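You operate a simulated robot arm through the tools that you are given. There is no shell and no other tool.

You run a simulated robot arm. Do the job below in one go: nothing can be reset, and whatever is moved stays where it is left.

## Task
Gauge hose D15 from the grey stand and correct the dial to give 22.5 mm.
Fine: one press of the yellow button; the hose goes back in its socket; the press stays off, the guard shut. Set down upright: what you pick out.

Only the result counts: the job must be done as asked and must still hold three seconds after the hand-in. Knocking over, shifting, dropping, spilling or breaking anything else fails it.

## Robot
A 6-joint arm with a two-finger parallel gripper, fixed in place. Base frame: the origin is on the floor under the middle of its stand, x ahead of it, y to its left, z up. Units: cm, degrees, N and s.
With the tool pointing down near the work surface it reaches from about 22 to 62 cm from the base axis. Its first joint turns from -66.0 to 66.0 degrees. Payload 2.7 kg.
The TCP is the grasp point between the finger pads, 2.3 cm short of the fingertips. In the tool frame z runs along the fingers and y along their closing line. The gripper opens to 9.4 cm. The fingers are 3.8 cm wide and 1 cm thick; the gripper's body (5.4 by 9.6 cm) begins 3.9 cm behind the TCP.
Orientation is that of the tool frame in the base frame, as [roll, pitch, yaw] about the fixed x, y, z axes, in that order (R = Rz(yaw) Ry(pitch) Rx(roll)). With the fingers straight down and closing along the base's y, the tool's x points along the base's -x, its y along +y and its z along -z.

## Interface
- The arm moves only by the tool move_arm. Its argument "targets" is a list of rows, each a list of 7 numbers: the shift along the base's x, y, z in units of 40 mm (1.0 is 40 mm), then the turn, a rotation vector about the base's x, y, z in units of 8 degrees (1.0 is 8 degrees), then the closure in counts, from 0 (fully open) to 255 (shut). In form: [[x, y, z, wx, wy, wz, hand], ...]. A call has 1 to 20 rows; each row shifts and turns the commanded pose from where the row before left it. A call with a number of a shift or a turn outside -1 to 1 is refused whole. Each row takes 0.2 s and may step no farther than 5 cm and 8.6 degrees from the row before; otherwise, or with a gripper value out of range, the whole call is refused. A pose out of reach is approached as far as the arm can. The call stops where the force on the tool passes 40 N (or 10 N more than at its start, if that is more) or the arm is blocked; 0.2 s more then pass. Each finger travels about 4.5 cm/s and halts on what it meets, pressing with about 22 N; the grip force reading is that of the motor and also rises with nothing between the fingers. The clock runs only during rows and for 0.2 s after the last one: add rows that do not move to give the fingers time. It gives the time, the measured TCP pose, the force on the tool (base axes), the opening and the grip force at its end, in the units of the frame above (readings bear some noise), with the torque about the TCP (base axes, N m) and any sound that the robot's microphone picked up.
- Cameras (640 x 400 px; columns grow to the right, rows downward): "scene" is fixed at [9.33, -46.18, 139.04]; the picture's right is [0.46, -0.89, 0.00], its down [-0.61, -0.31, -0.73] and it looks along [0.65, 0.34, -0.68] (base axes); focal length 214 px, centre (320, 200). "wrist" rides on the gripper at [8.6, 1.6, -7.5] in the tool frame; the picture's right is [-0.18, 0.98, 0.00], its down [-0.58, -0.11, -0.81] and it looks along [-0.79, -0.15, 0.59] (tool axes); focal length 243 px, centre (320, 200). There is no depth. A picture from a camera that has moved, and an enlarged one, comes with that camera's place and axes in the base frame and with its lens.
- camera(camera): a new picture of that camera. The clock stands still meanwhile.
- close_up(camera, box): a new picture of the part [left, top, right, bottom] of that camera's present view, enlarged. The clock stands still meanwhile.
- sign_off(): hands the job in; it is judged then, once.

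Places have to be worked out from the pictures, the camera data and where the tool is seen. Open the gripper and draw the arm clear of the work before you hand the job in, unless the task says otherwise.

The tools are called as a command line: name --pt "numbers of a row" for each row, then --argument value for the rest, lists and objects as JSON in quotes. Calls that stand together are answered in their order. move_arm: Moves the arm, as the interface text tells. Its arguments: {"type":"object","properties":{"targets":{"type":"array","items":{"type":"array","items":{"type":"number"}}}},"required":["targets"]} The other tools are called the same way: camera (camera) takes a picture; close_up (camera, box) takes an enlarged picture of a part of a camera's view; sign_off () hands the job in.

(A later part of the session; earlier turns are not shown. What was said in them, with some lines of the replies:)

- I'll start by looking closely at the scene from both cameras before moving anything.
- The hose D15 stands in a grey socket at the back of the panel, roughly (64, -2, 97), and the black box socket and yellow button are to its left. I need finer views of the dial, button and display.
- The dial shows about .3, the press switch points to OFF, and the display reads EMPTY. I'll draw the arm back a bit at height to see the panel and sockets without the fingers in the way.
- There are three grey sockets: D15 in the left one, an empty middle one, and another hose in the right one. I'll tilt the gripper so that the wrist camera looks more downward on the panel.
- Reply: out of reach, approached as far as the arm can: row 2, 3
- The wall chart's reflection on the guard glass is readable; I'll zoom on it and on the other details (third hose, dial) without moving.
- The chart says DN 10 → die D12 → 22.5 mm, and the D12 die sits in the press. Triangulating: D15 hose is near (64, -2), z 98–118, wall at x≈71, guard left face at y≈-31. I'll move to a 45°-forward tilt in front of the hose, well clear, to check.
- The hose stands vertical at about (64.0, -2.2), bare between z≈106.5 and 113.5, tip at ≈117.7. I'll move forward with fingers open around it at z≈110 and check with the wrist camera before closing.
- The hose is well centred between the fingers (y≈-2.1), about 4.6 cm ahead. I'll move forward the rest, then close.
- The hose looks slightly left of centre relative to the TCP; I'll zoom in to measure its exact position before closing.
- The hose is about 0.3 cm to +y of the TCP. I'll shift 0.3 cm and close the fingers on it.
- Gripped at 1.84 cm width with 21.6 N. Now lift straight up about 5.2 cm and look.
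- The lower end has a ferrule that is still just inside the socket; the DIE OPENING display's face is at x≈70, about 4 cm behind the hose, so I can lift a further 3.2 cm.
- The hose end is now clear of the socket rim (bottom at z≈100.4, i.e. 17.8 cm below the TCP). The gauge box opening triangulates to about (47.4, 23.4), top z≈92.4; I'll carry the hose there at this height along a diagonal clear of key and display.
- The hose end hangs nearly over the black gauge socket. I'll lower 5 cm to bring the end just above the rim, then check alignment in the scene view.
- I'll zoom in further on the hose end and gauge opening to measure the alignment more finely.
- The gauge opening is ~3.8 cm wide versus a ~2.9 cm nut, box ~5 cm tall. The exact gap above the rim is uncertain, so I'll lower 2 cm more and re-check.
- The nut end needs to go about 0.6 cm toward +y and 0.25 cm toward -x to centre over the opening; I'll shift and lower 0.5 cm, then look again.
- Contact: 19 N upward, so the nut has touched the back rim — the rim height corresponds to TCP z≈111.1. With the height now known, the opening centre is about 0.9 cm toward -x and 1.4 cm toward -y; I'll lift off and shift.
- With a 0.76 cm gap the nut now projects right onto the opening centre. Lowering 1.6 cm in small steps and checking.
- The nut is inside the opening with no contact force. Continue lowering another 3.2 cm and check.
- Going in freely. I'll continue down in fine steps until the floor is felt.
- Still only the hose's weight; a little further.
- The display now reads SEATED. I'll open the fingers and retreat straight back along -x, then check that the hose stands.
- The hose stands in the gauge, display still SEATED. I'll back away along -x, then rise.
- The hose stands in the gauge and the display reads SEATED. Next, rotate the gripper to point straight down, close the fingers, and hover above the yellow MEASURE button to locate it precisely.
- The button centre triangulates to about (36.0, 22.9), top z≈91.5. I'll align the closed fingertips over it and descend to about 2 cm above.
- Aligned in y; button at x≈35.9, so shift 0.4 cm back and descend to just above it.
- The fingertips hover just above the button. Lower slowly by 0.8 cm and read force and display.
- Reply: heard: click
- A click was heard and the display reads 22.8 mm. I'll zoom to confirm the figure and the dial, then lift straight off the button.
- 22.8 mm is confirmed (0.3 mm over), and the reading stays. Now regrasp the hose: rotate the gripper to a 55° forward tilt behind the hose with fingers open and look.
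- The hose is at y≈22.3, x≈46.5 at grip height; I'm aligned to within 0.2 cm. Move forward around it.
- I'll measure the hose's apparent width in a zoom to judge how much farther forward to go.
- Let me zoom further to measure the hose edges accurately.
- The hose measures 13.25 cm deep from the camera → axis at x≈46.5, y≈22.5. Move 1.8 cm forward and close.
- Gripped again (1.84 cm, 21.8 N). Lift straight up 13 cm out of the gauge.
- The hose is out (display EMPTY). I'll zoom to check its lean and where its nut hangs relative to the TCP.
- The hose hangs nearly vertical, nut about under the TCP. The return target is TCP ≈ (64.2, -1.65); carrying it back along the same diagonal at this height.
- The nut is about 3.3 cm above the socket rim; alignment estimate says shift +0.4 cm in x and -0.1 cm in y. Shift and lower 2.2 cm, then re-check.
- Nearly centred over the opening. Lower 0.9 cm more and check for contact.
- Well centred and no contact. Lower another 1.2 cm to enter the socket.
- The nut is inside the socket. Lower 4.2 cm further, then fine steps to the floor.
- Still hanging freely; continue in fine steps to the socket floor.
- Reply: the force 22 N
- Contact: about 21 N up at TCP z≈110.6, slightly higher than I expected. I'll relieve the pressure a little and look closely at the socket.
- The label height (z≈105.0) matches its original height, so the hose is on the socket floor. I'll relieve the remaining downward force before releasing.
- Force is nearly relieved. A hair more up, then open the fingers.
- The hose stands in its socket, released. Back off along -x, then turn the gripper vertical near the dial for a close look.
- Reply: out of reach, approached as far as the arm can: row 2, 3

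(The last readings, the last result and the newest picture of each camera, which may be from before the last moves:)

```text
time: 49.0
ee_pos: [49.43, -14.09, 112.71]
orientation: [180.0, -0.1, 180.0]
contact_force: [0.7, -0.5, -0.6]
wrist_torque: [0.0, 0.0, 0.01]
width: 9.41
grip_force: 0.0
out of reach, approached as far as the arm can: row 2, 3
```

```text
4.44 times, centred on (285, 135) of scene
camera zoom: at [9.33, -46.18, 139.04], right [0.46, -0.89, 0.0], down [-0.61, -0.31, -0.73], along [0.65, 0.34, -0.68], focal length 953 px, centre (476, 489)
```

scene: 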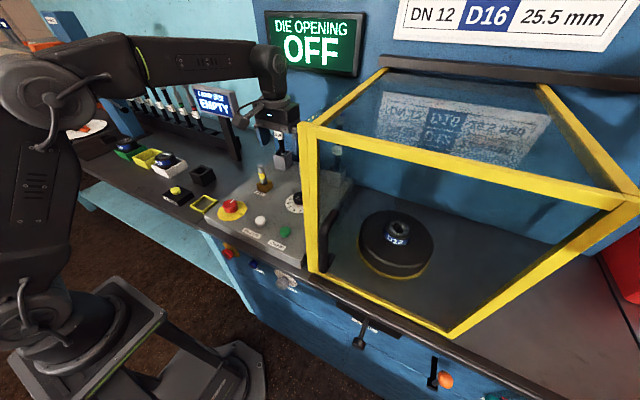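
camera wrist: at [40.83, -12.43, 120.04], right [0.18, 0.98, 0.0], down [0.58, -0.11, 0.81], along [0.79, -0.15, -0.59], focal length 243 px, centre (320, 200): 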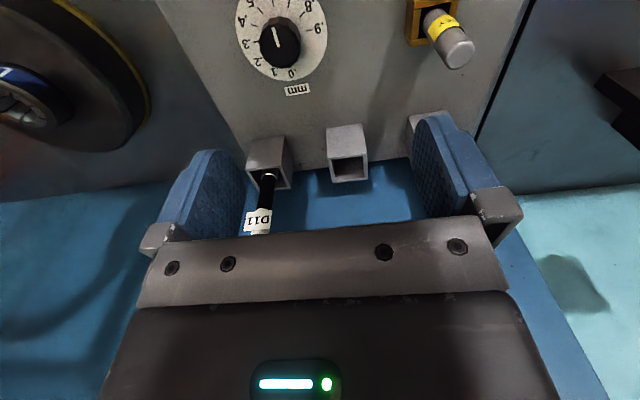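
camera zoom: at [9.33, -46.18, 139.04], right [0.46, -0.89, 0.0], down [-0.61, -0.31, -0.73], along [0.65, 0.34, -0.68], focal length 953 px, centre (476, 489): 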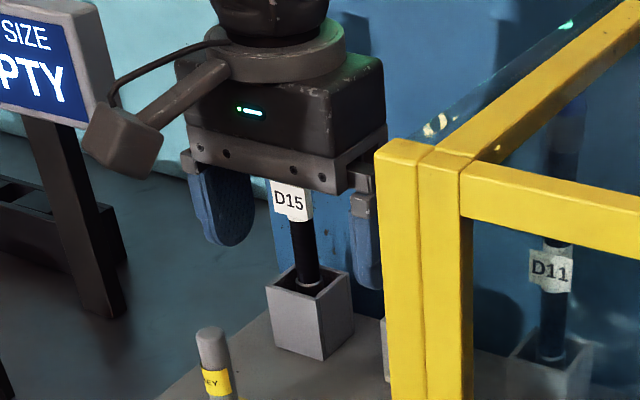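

The hose stands upright in its socket. The dial is visible at the top of the wrist view; zooming in on it.

close_up --camera "wrist" --box '[225, 0, 345, 100]'

```text
4.00 times, centred on (285, 50) of wrist
camera zoom: at [40.83, -12.43, 120.04], right [0.18, 0.98, 0.0], down [0.58, -0.11, 0.81], along [0.79, -0.15, -0.59], focal length 970 px, centre (460, 800)
```

zoom: 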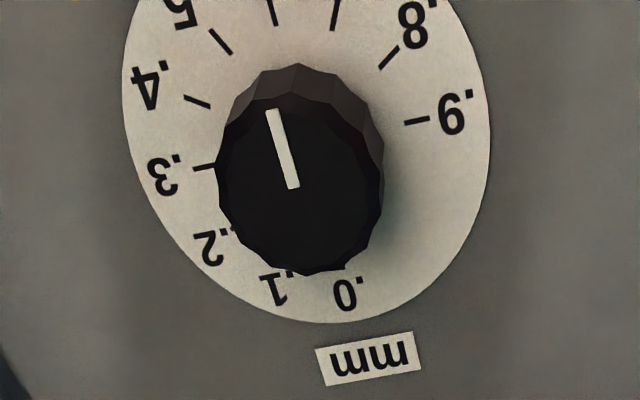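

The dial has 30° per 0.1 (.0 at far side, .3 at -y, .6 toward the robot, .9 at +y), and the pointer lies from the knob centre toward -x, i.e. at .6. So the correction is .6 − .3 = .3, a +90° turn about z. I'll hover closer above the knob to confirm.

move_arm --pt "0.02 -0.48 -0.8 0 0 0 0" --pt "0.02 -0.48 -0.8 0 0 0 0" --pt "0 0 0 0 0 0 0"

close_up --camera "wrist" --box '[250, 0, 390, 130]'

camera --camera "wrist"

```text
time: 49.8
ee_pos: [49.77, -17.92, 106.34]
orientation: [-179.9, 0.0, -180.0]
contact_force: [-0.3, -0.2, -0.1]
wrist_torque: [0.0, 0.01, 0.01]
width: 9.41
grip_force: 0.1
```

```text
3.08 times, centred on (320, 65) of wrist
camera zoom: at [41.18, -16.31, 113.63], right [0.18, 0.98, 0.0], down [0.58, -0.11, 0.81], along [0.79, -0.15, -0.59], focal length 746 px, centre (320, 615)
```

zoom: 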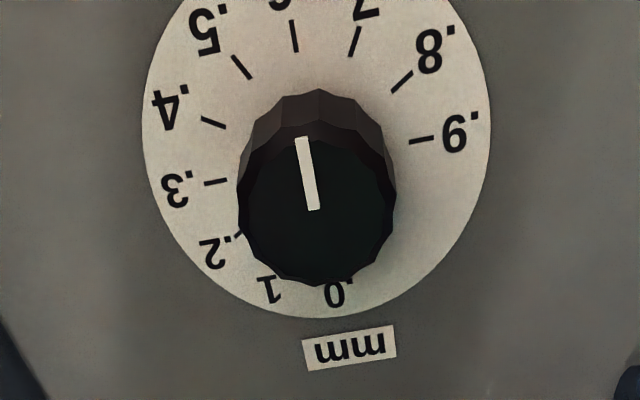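

```text
taken
camera wrist: at [41.18, -16.31, 113.63], right [0.18, 0.98, 0.0], down [0.58, -0.11, 0.81], along [0.79, -0.15, -0.59], focal length 243 px, centre (320, 200)
```

wrist: 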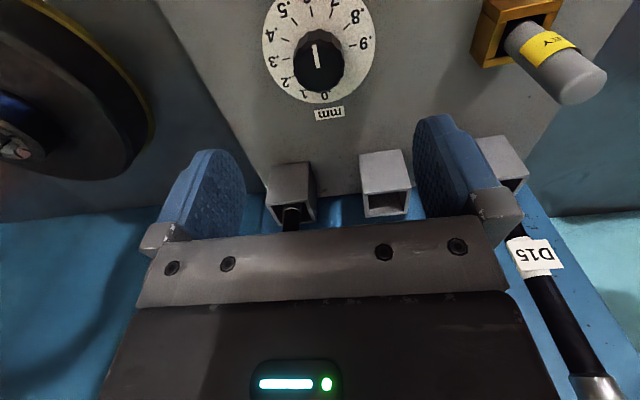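

Confirmed: pointer is exactly at .6, knob centre at (49.67, -18.02), about 3.9 cm across, top z≈95.3. I'll pre-turn the gripper by -51.4° about z (to align with the knob's flats) at this height, centre it, and check.

move_arm --pt "-0.02 -0.02 0 0 0 -0.918 60" --pt "0 0 0 0 0 -0.918 60" --pt "0 0 0 0 0 -0.918 60" --pt "0 0 0 0 0 -0.918 60" --pt "0 0 0 0 0 -0.918 60" --pt "0 0 0 0 0 -0.918 60" --pt "0 0 0 0 0 -0.918 60" --pt "0 0 0 0 0 0 60"

camera --camera "wrist"

camera --camera "scene"

```text
time: 51.6
ee_pos: [49.7, -17.88, 106.25]
orientation: [-179.9, 0.1, 128.6]
contact_force: [-0.3, -0.1, 0.0]
wrist_torque: [-0.03, 0.0, -0.03]
width: 7.2
grip_force: 0.0
```

```text
taken
camera wrist: at [45.49, -10.19, 113.61], right [0.88, 0.47, 0.0], down [0.28, -0.52, 0.81], along [0.38, -0.71, -0.59], focal length 243 px, centre (320, 200)
```

wrist: 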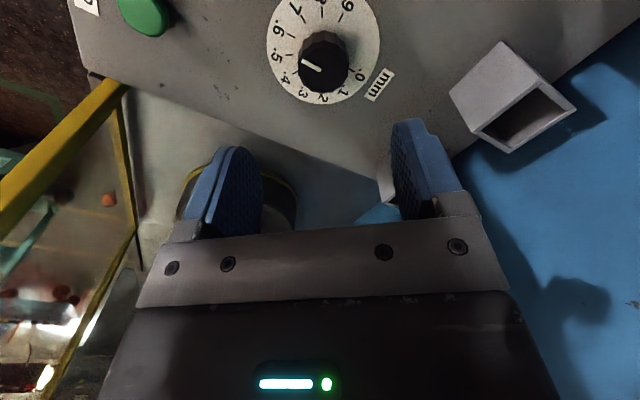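

```text
taken
```

scene: 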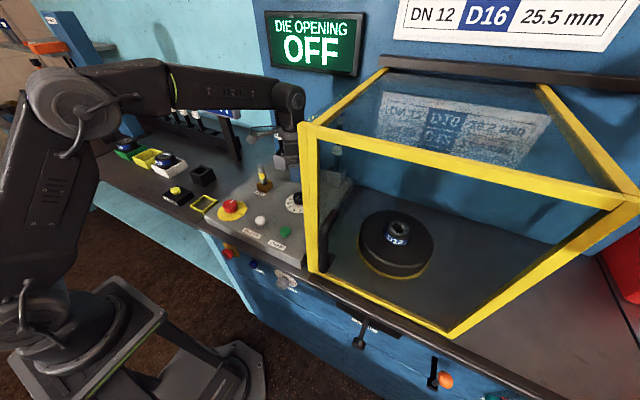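

The knob is right under the TCP. Descend 9.4 cm with the fingers straddling the knob, then check.

move_arm --pt "0 -0.02 -0.6 0 0 0 60" --pt "0 0 -0.6 0 0 0 60" --pt "0 0 -0.6 0 0 0 60" --pt "0 0 -0.55 0 0 0 60" --pt "0 0 0 0 0 0 60"

camera --camera "wrist"

close_up --camera "scene" --box '[260, 150, 330, 220]'

```text
time: 52.8
ee_pos: [49.96, -17.93, 96.74]
orientation: [179.9, 0.0, 128.6]
contact_force: [0.0, 0.9, 0.2]
wrist_torque: [0.02, 0.0, 0.01]
width: 7.21
grip_force: 0.0
```

```text
taken
camera wrist: at [45.8, -10.3, 104.09], right [0.88, 0.47, 0.0], down [0.28, -0.52, 0.81], along [0.38, -0.71, -0.59], focal length 243 px, centre (320, 200)
```

wrist: 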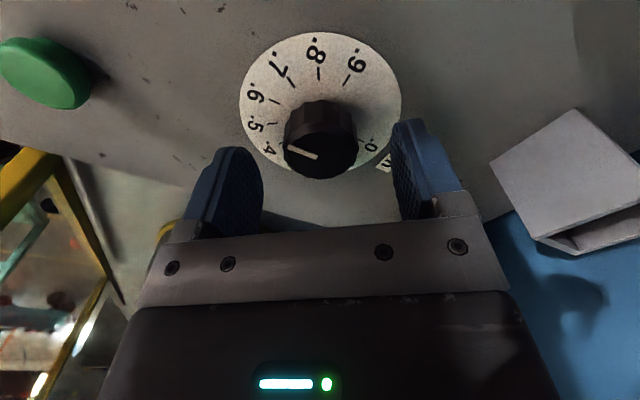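

```text
5.71 times, centred on (295, 185) of scene
camera zoom: at [9.33, -46.18, 139.04], right [0.46, -0.89, 0.0], down [-0.61, -0.31, -0.73], along [0.65, 0.34, -0.68], focal length 1226 px, centre (463, 286)
```

zoom: 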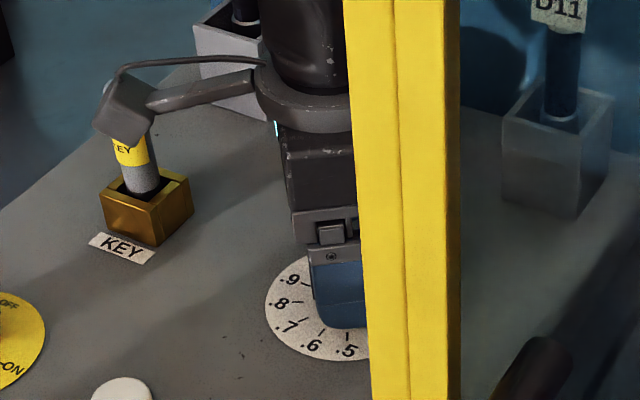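

Knob centred between the pads. Lower 0.7 cm more and close gently on the knob.

move_arm --pt "-0.02 -0.02 -0.18 0 0 0 60" --pt "0 0 0 0 0 0 60"

close_up --camera "wrist" --box '[180, 20, 460, 240]'

```text
time: 53.4
ee_pos: [49.75, -18.11, 95.99]
orientation: [180.0, 0.0, 128.6]
contact_force: [0.0, 0.1, 0.5]
wrist_torque: [0.02, 0.04, 0.02]
width: 7.2
grip_force: 0.1
```

```text
1.82 times, centred on (320, 130) of wrist
camera zoom: at [45.62, -10.3, 103.38], right [0.88, 0.47, 0.0], down [0.28, -0.52, 0.81], along [0.38, -0.71, -0.59], focal length 441 px, centre (320, 327)
```

zoom: 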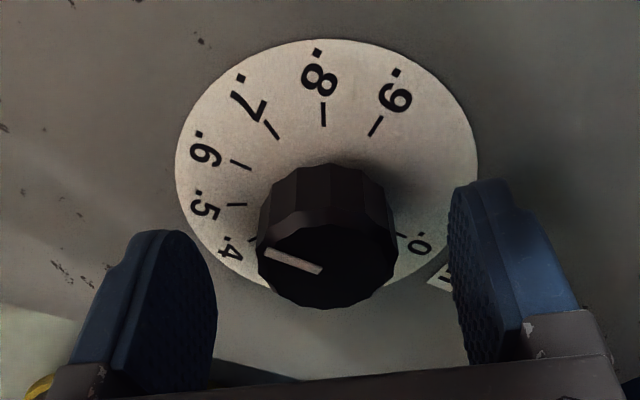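

Fingers straddle the knob evenly. Closing now.

move_arm --pt "0 0 0 0 0 0 120" --pt "0 0 0 0 0 0 255" --pt "0 0 0 0 0 0 255" --pt "0 0 0 0 0 0 255" --pt "0 0 0 0 0 0 255"

close_up --camera "wrist" --box '[180, 20, 460, 240]'

```text
time: 54.6
ee_pos: [49.92, -17.97, 96.05]
orientation: [179.9, 0.0, 128.6]
contact_force: [13.8, 11.8, -5.0]
wrist_torque: [-0.18, -0.33, 0.04]
width: 3.94
grip_force: 45.1
```

```text
1.82 times, centred on (320, 130) of wrist
camera zoom: at [45.7, -10.18, 103.37], right [0.88, 0.47, 0.0], down [0.28, -0.52, 0.81], along [0.38, -0.71, -0.59], focal length 441 px, centre (320, 327)
```

zoom: 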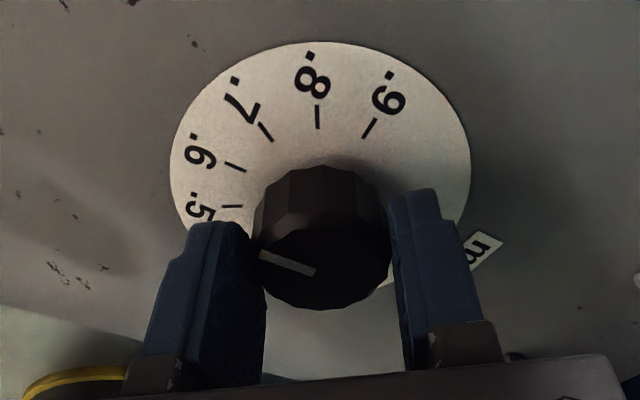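

Gripped at 3.94 cm; the lateral reaction means the true knob centre is about 0.2 cm toward (+x,+y). I'll relieve that and start turning: 45° first.

move_arm --pt "0.04 0.035 0 0 0 0 255" --pt "0 0 0 0 0 0.5 255" --pt "0 0 0 0 0 0.9 255" --pt "0 0 0 0 0 0.9 255" --pt "0 0 0 0 0 0.9 255" --pt "0 0 0 0 0 0.9 255" --pt "0 0 0 0 0 0.9 255" --pt "0 0 0 0 0 0.625 255" --pt "0 0 0 0 0 0 255"

close_up --camera "wrist" --box '[180, 0, 460, 220]'

```text
time: 56.6
ee_pos: [49.75, -18.03, 96.1]
orientation: [180.0, 0.2, 173.6]
contact_force: [24.5, -6.2, -21.2]
wrist_torque: [0.21, -0.01, 0.02]
width: 3.96
grip_force: 45.4
```

```text
1.82 times, centred on (320, 110) of wrist
camera zoom: at [41.35, -15.45, 103.37], right [0.29, 0.96, 0.0], down [0.56, -0.17, 0.81], along [0.77, -0.24, -0.59], focal length 441 px, centre (320, 364)
```

zoom: 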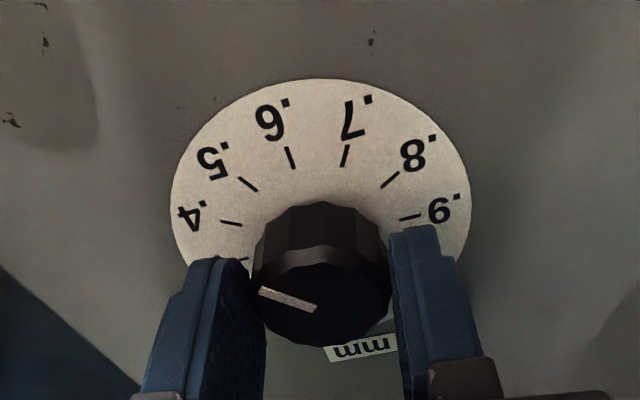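

The knob turns with the gripper. Some side/vertical load has built up (24 N in x, -21 N in z); I'll relieve that slightly and re-read the force.

move_arm --pt "0.04 -0.01 -0.04 0 0 0 255" --pt "0 0 0 0 0 0 255"

```text
time: 57.2
ee_pos: [49.8, -17.88, 96.14]
orientation: [-179.9, -0.1, 173.6]
contact_force: [-1.3, 0.2, -1.6]
wrist_torque: [-0.28, -0.91, -0.01]
width: 3.96
grip_force: 45.1
```

Load relieved. Turn the remaining 45°.

move_arm --pt "0 0 0 0 0 0.5 255" --pt "0 0 0 0 0 0.9 255" --pt "0 0 0 0 0 0.9 255" --pt "0 0 0 0 0 0.9 255" --pt "0 0 0 0 0 0.9 255" --pt "0 0 0 0 0 0.9 255" --pt "0 0 0 0 0 0.625 255" --pt "0 0 0 0 0 0 255"

close_up --camera "wrist" --box '[180, 0, 460, 220]'

close_up --camera "scene" --box '[260, 150, 330, 220]'

```text
time: 59.0
ee_pos: [50.06, -18.11, 96.05]
orientation: [-179.8, -0.1, -141.3]
contact_force: [-5.3, -20.7, 14.6]
wrist_torque: [0.15, -0.23, 0.01]
width: 3.94
grip_force: 45.2
```

```text
1.82 times, centred on (320, 110) of wrist
camera zoom: at [42.04, -22.24, 103.39], right [-0.47, 0.88, 0.0], down [0.52, 0.28, 0.81], along [0.71, 0.38, -0.59], focal length 441 px, centre (320, 364)
```

zoom: 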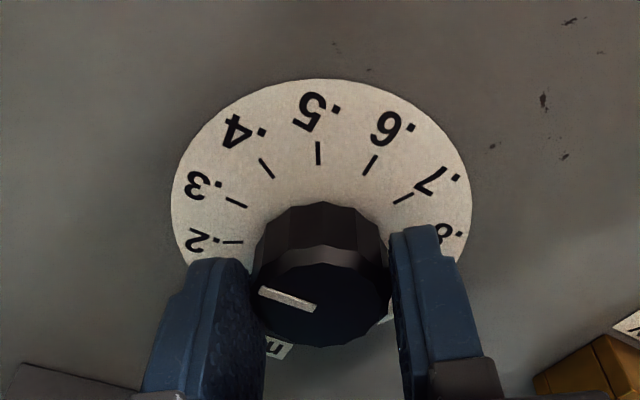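

```text
5.71 times, centred on (295, 185) of scene
camera zoom: at [9.29, -46.23, 139.03], right [0.46, -0.89, 0.0], down [-0.61, -0.31, -0.73], along [0.65, 0.34, -0.68], focal length 1226 px, centre (463, 286)
```

zoom: 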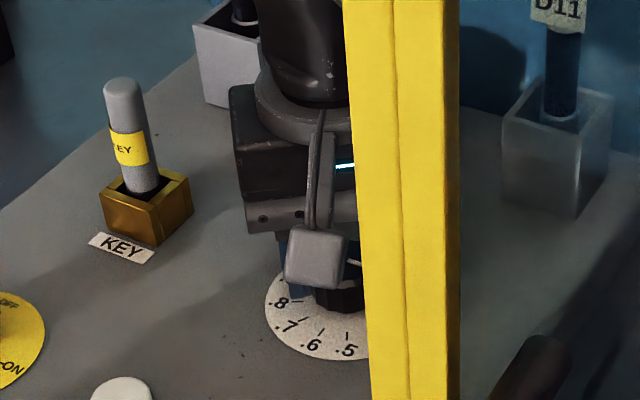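

The pointer now points to -y, i.e. at .3, after a 90.1° turn. I'll relieve the side load, then open the fingers.

move_arm --pt "-0.01 -0.035 0.025 0 0 0 255" --pt "0 0 0 0 0 0 255"

```text
time: 59.6
ee_pos: [49.85, -18.08, 96.2]
orientation: [-180.0, 0.1, -141.4]
contact_force: [2.9, -15.1, 3.6]
wrist_torque: [-0.57, -0.19, -0.02]
width: 3.97
grip_force: 44.9
```

A bit more relief along -y, then open.

move_arm --pt "0 -0.03 0 0 0 0 255" --pt "0 0 0 0 0 0 230" --pt "0 0 0 0 0 0 140" --pt "0 0 0 0 0 0 60" --pt "0 0 0 0 0 0 50" --pt "0 0 0 0 0 0 50"

close_up --camera "wrist" --box '[180, 0, 460, 220]'

```text
time: 61.0
ee_pos: [49.76, -18.24, 96.11]
orientation: [-180.0, 0.0, -141.4]
contact_force: [0.3, 0.2, 0.4]
wrist_torque: [-0.01, 0.02, -0.04]
width: 7.57
grip_force: 0.1
```

```text
1.82 times, centred on (320, 110) of wrist
camera zoom: at [42.05, -22.36, 103.49], right [-0.47, 0.88, 0.0], down [0.52, 0.28, 0.81], along [0.71, 0.38, -0.59], focal length 441 px, centre (320, 364)
```

zoom: 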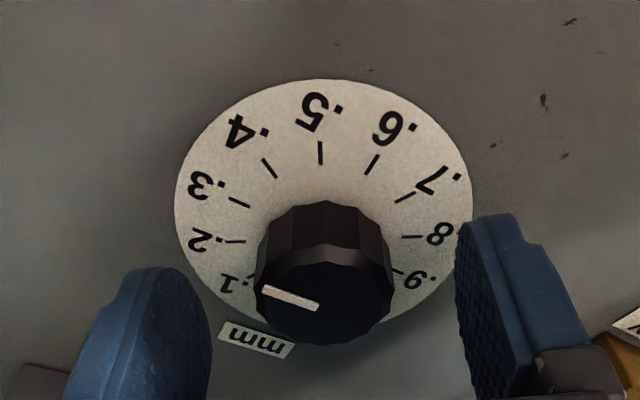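

Released cleanly. Rise straight up 10 cm and turn the wrist back to inspect the dial from above.

move_arm --pt "0 0 0.5 0 0 0 50" --pt "0 0 0.8 0 0 0 50" --pt "0 0 0.8 0 0 0 50" --pt "0 0 0.5 0 0 -0.8 50" --pt "0 0 0 0 0 -1 50" --pt "0 0 0 0 0 -1 50" --pt "0 0 0 0 0 -1 50" --pt "0 0 0 0 0 -1 50" --pt "0 0 0 0 0 0 50"

close_up --camera "wrist" --box '[250, 0, 390, 130]'

camera --camera "wrist"

```text
time: 63.0
ee_pos: [49.87, -18.27, 106.47]
orientation: [179.9, 0.1, -179.9]
contact_force: [0.3, 0.9, -0.2]
wrist_torque: [-0.02, -0.03, 0.0]
width: 7.55
grip_force: 0.2
```

```text
3.08 times, centred on (320, 65) of wrist
camera zoom: at [41.15, -16.63, 113.86], right [0.18, 0.98, 0.0], down [0.58, -0.11, 0.81], along [0.79, -0.15, -0.59], focal length 746 px, centre (320, 615)
```

zoom: 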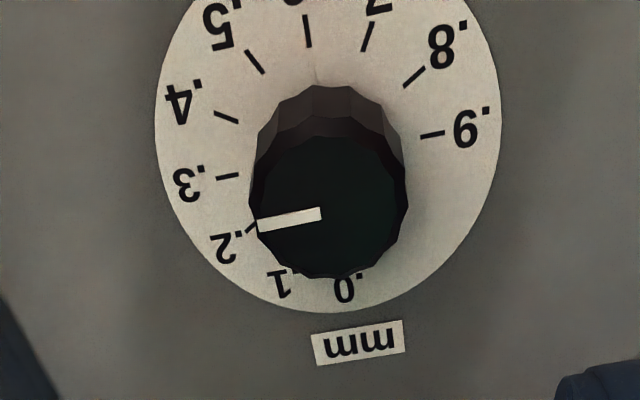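

```text
taken
camera wrist: at [41.15, -16.63, 113.86], right [0.18, 0.98, 0.0], down [0.58, -0.11, 0.81], along [0.79, -0.15, -0.59], focal length 243 px, centre (320, 200)
```

wrist: 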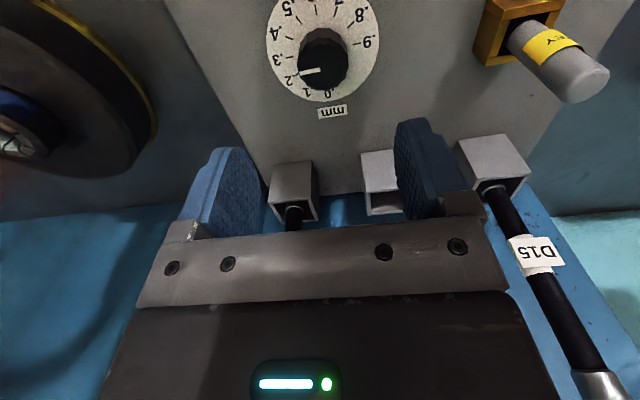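

The pointer runs exactly along the .3 tick line (within ~0.5°). Now draw the arm up and back clear of the work, gripper open, and inspect everything.

move_arm --pt "-0.3 0 0.8 0 0 0 0" --pt "-0.5 0.3 0.8 0 0 0 0" --pt "-0.6 0.5 0.6 0 0 0 0" --pt "-0.7 0.6 0.5 0 0 0 0" --pt "-0.7 0.7 0.4 0 0 0 0" --pt "-0.5 0.8 0.3 0 0 0 0" --pt "0 0.8 0 0 0 0 0" --pt "0 0 0 0 0 0 0"

camera --camera "scene"

camera --camera "wrist"

close_up --camera "scene" --box '[230, 80, 340, 260]'

close_up --camera "scene" --box '[110, 70, 260, 220]'

```text
time: 64.8
ee_pos: [36.47, -3.27, 120.13]
orientation: [-180.0, 0.0, -179.8]
contact_force: [-0.4, 0.1, 0.2]
wrist_torque: [0.02, -0.01, -0.01]
width: 9.4
grip_force: 0.1
```

```text
taken
```

scene: 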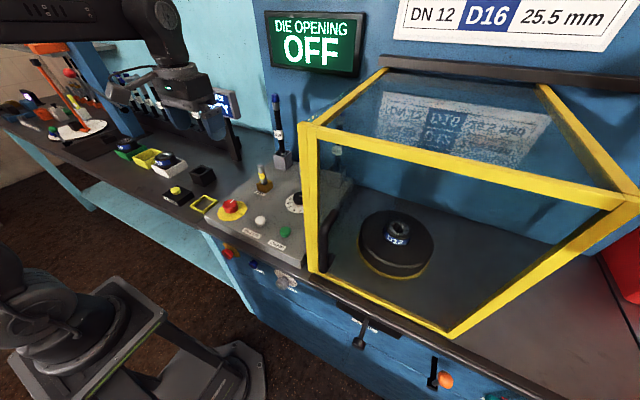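

```text
taken
camera wrist: at [27.71, -1.74, 127.45], right [0.18, 0.98, 0.0], down [0.58, -0.11, 0.81], along [0.79, -0.15, -0.59], focal length 243 px, centre (320, 200)
```

wrist: 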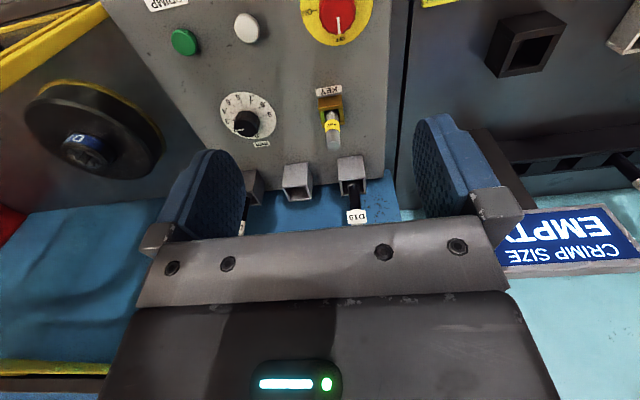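

```text
2.22 times, centred on (285, 170) of scene
camera zoom: at [9.33, -46.18, 139.04], right [0.46, -0.89, 0.0], down [-0.61, -0.31, -0.73], along [0.65, 0.34, -0.68], focal length 477 px, centre (398, 267)
```

zoom: 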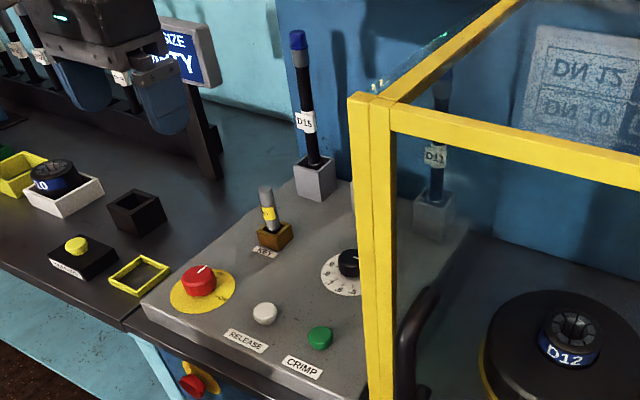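

```text
2.67 times, centred on (185, 145) of scene
camera zoom: at [9.33, -46.18, 139.04], right [0.46, -0.89, 0.0], down [-0.61, -0.31, -0.73], along [0.65, 0.34, -0.68], focal length 572 px, centre (680, 347)
```

zoom: 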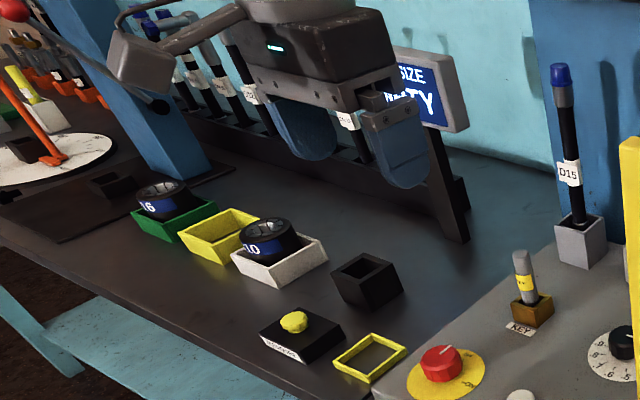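

Everything looks in place. One last zoom on the hose in its socket and on the dial and press switch before handing in.

close_up --camera "scene" --box '[260, 85, 310, 185]'

close_up --camera "wrist" --box '[200, 70, 380, 220]'

close_up --camera "wrist" --box '[280, 0, 400, 70]'

```text
4.00 times, centred on (285, 135) of scene
camera zoom: at [9.33, -46.18, 139.04], right [0.46, -0.89, 0.0], down [-0.61, -0.31, -0.73], along [0.65, 0.34, -0.68], focal length 858 px, centre (460, 460)
```

zoom: 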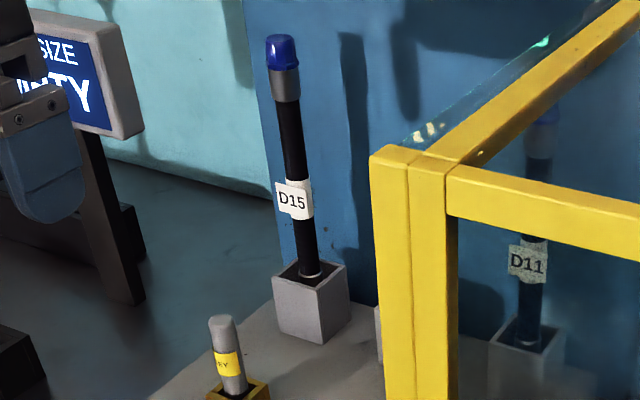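

```text
2.67 times, centred on (290, 145) of wrist
camera zoom: at [27.71, -1.74, 127.45], right [0.18, 0.98, 0.0], down [0.58, -0.11, 0.81], along [0.79, -0.15, -0.59], focal length 647 px, centre (400, 347)
```

zoom: 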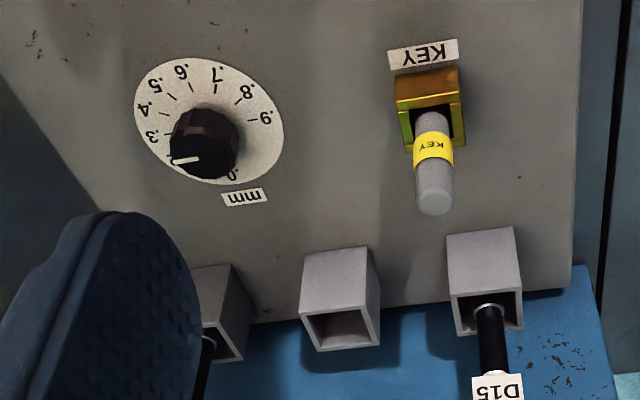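

```text
5.33 times, centred on (340, 35) of wrist
camera zoom: at [27.71, -1.74, 127.45], right [0.18, 0.98, 0.0], down [0.58, -0.11, 0.81], along [0.79, -0.15, -0.59], focal length 1294 px, centre (213, 1080)
```

zoom: 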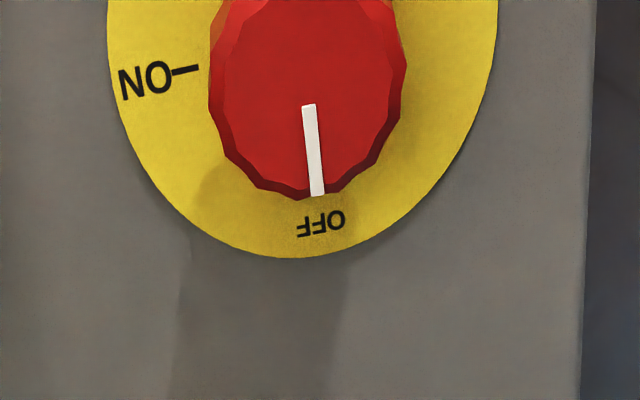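

D15 was measured at 22.8 mm, with the button pressed once. The hose is back upright in its own socket, the dial is turned from .6 to .3, the press switch is on OFF and the guard is untouched. The gripper is open and clear, so I'm handing in.

sign_off

```text
The job is handed in.
```

Hose D15 gauged at 22.8 mm, 0.3 mm over the 22.5 mm target, so I turned the dial down from .6 to .3. The job is handed in. I have not seen whether it passed.

- **Dial:** the pointer sits on the .3 mark, within about half a degree. I assumed each 0.1 on the dial changes the crimp size by 0.1 mm. I could not confirm that because the press stays off.
- **Yellow button:** I pressed it once, heard one click, and read 22.8 mm on the display.
- **Hose:** D15 is back upright in its original grey socket. It went in with a short push of about 21 N at the bottom before I eased off and let go.
- **Press and guard:** the switch points to OFF and the guard was not touched.
- **Contact to note:** while putting the hose into the gauge, its nut briefly rested on the gauge's rim (about 19 N). I saw no movement of the gauge or anything else.

The gripper is open and the arm is drawn clear.
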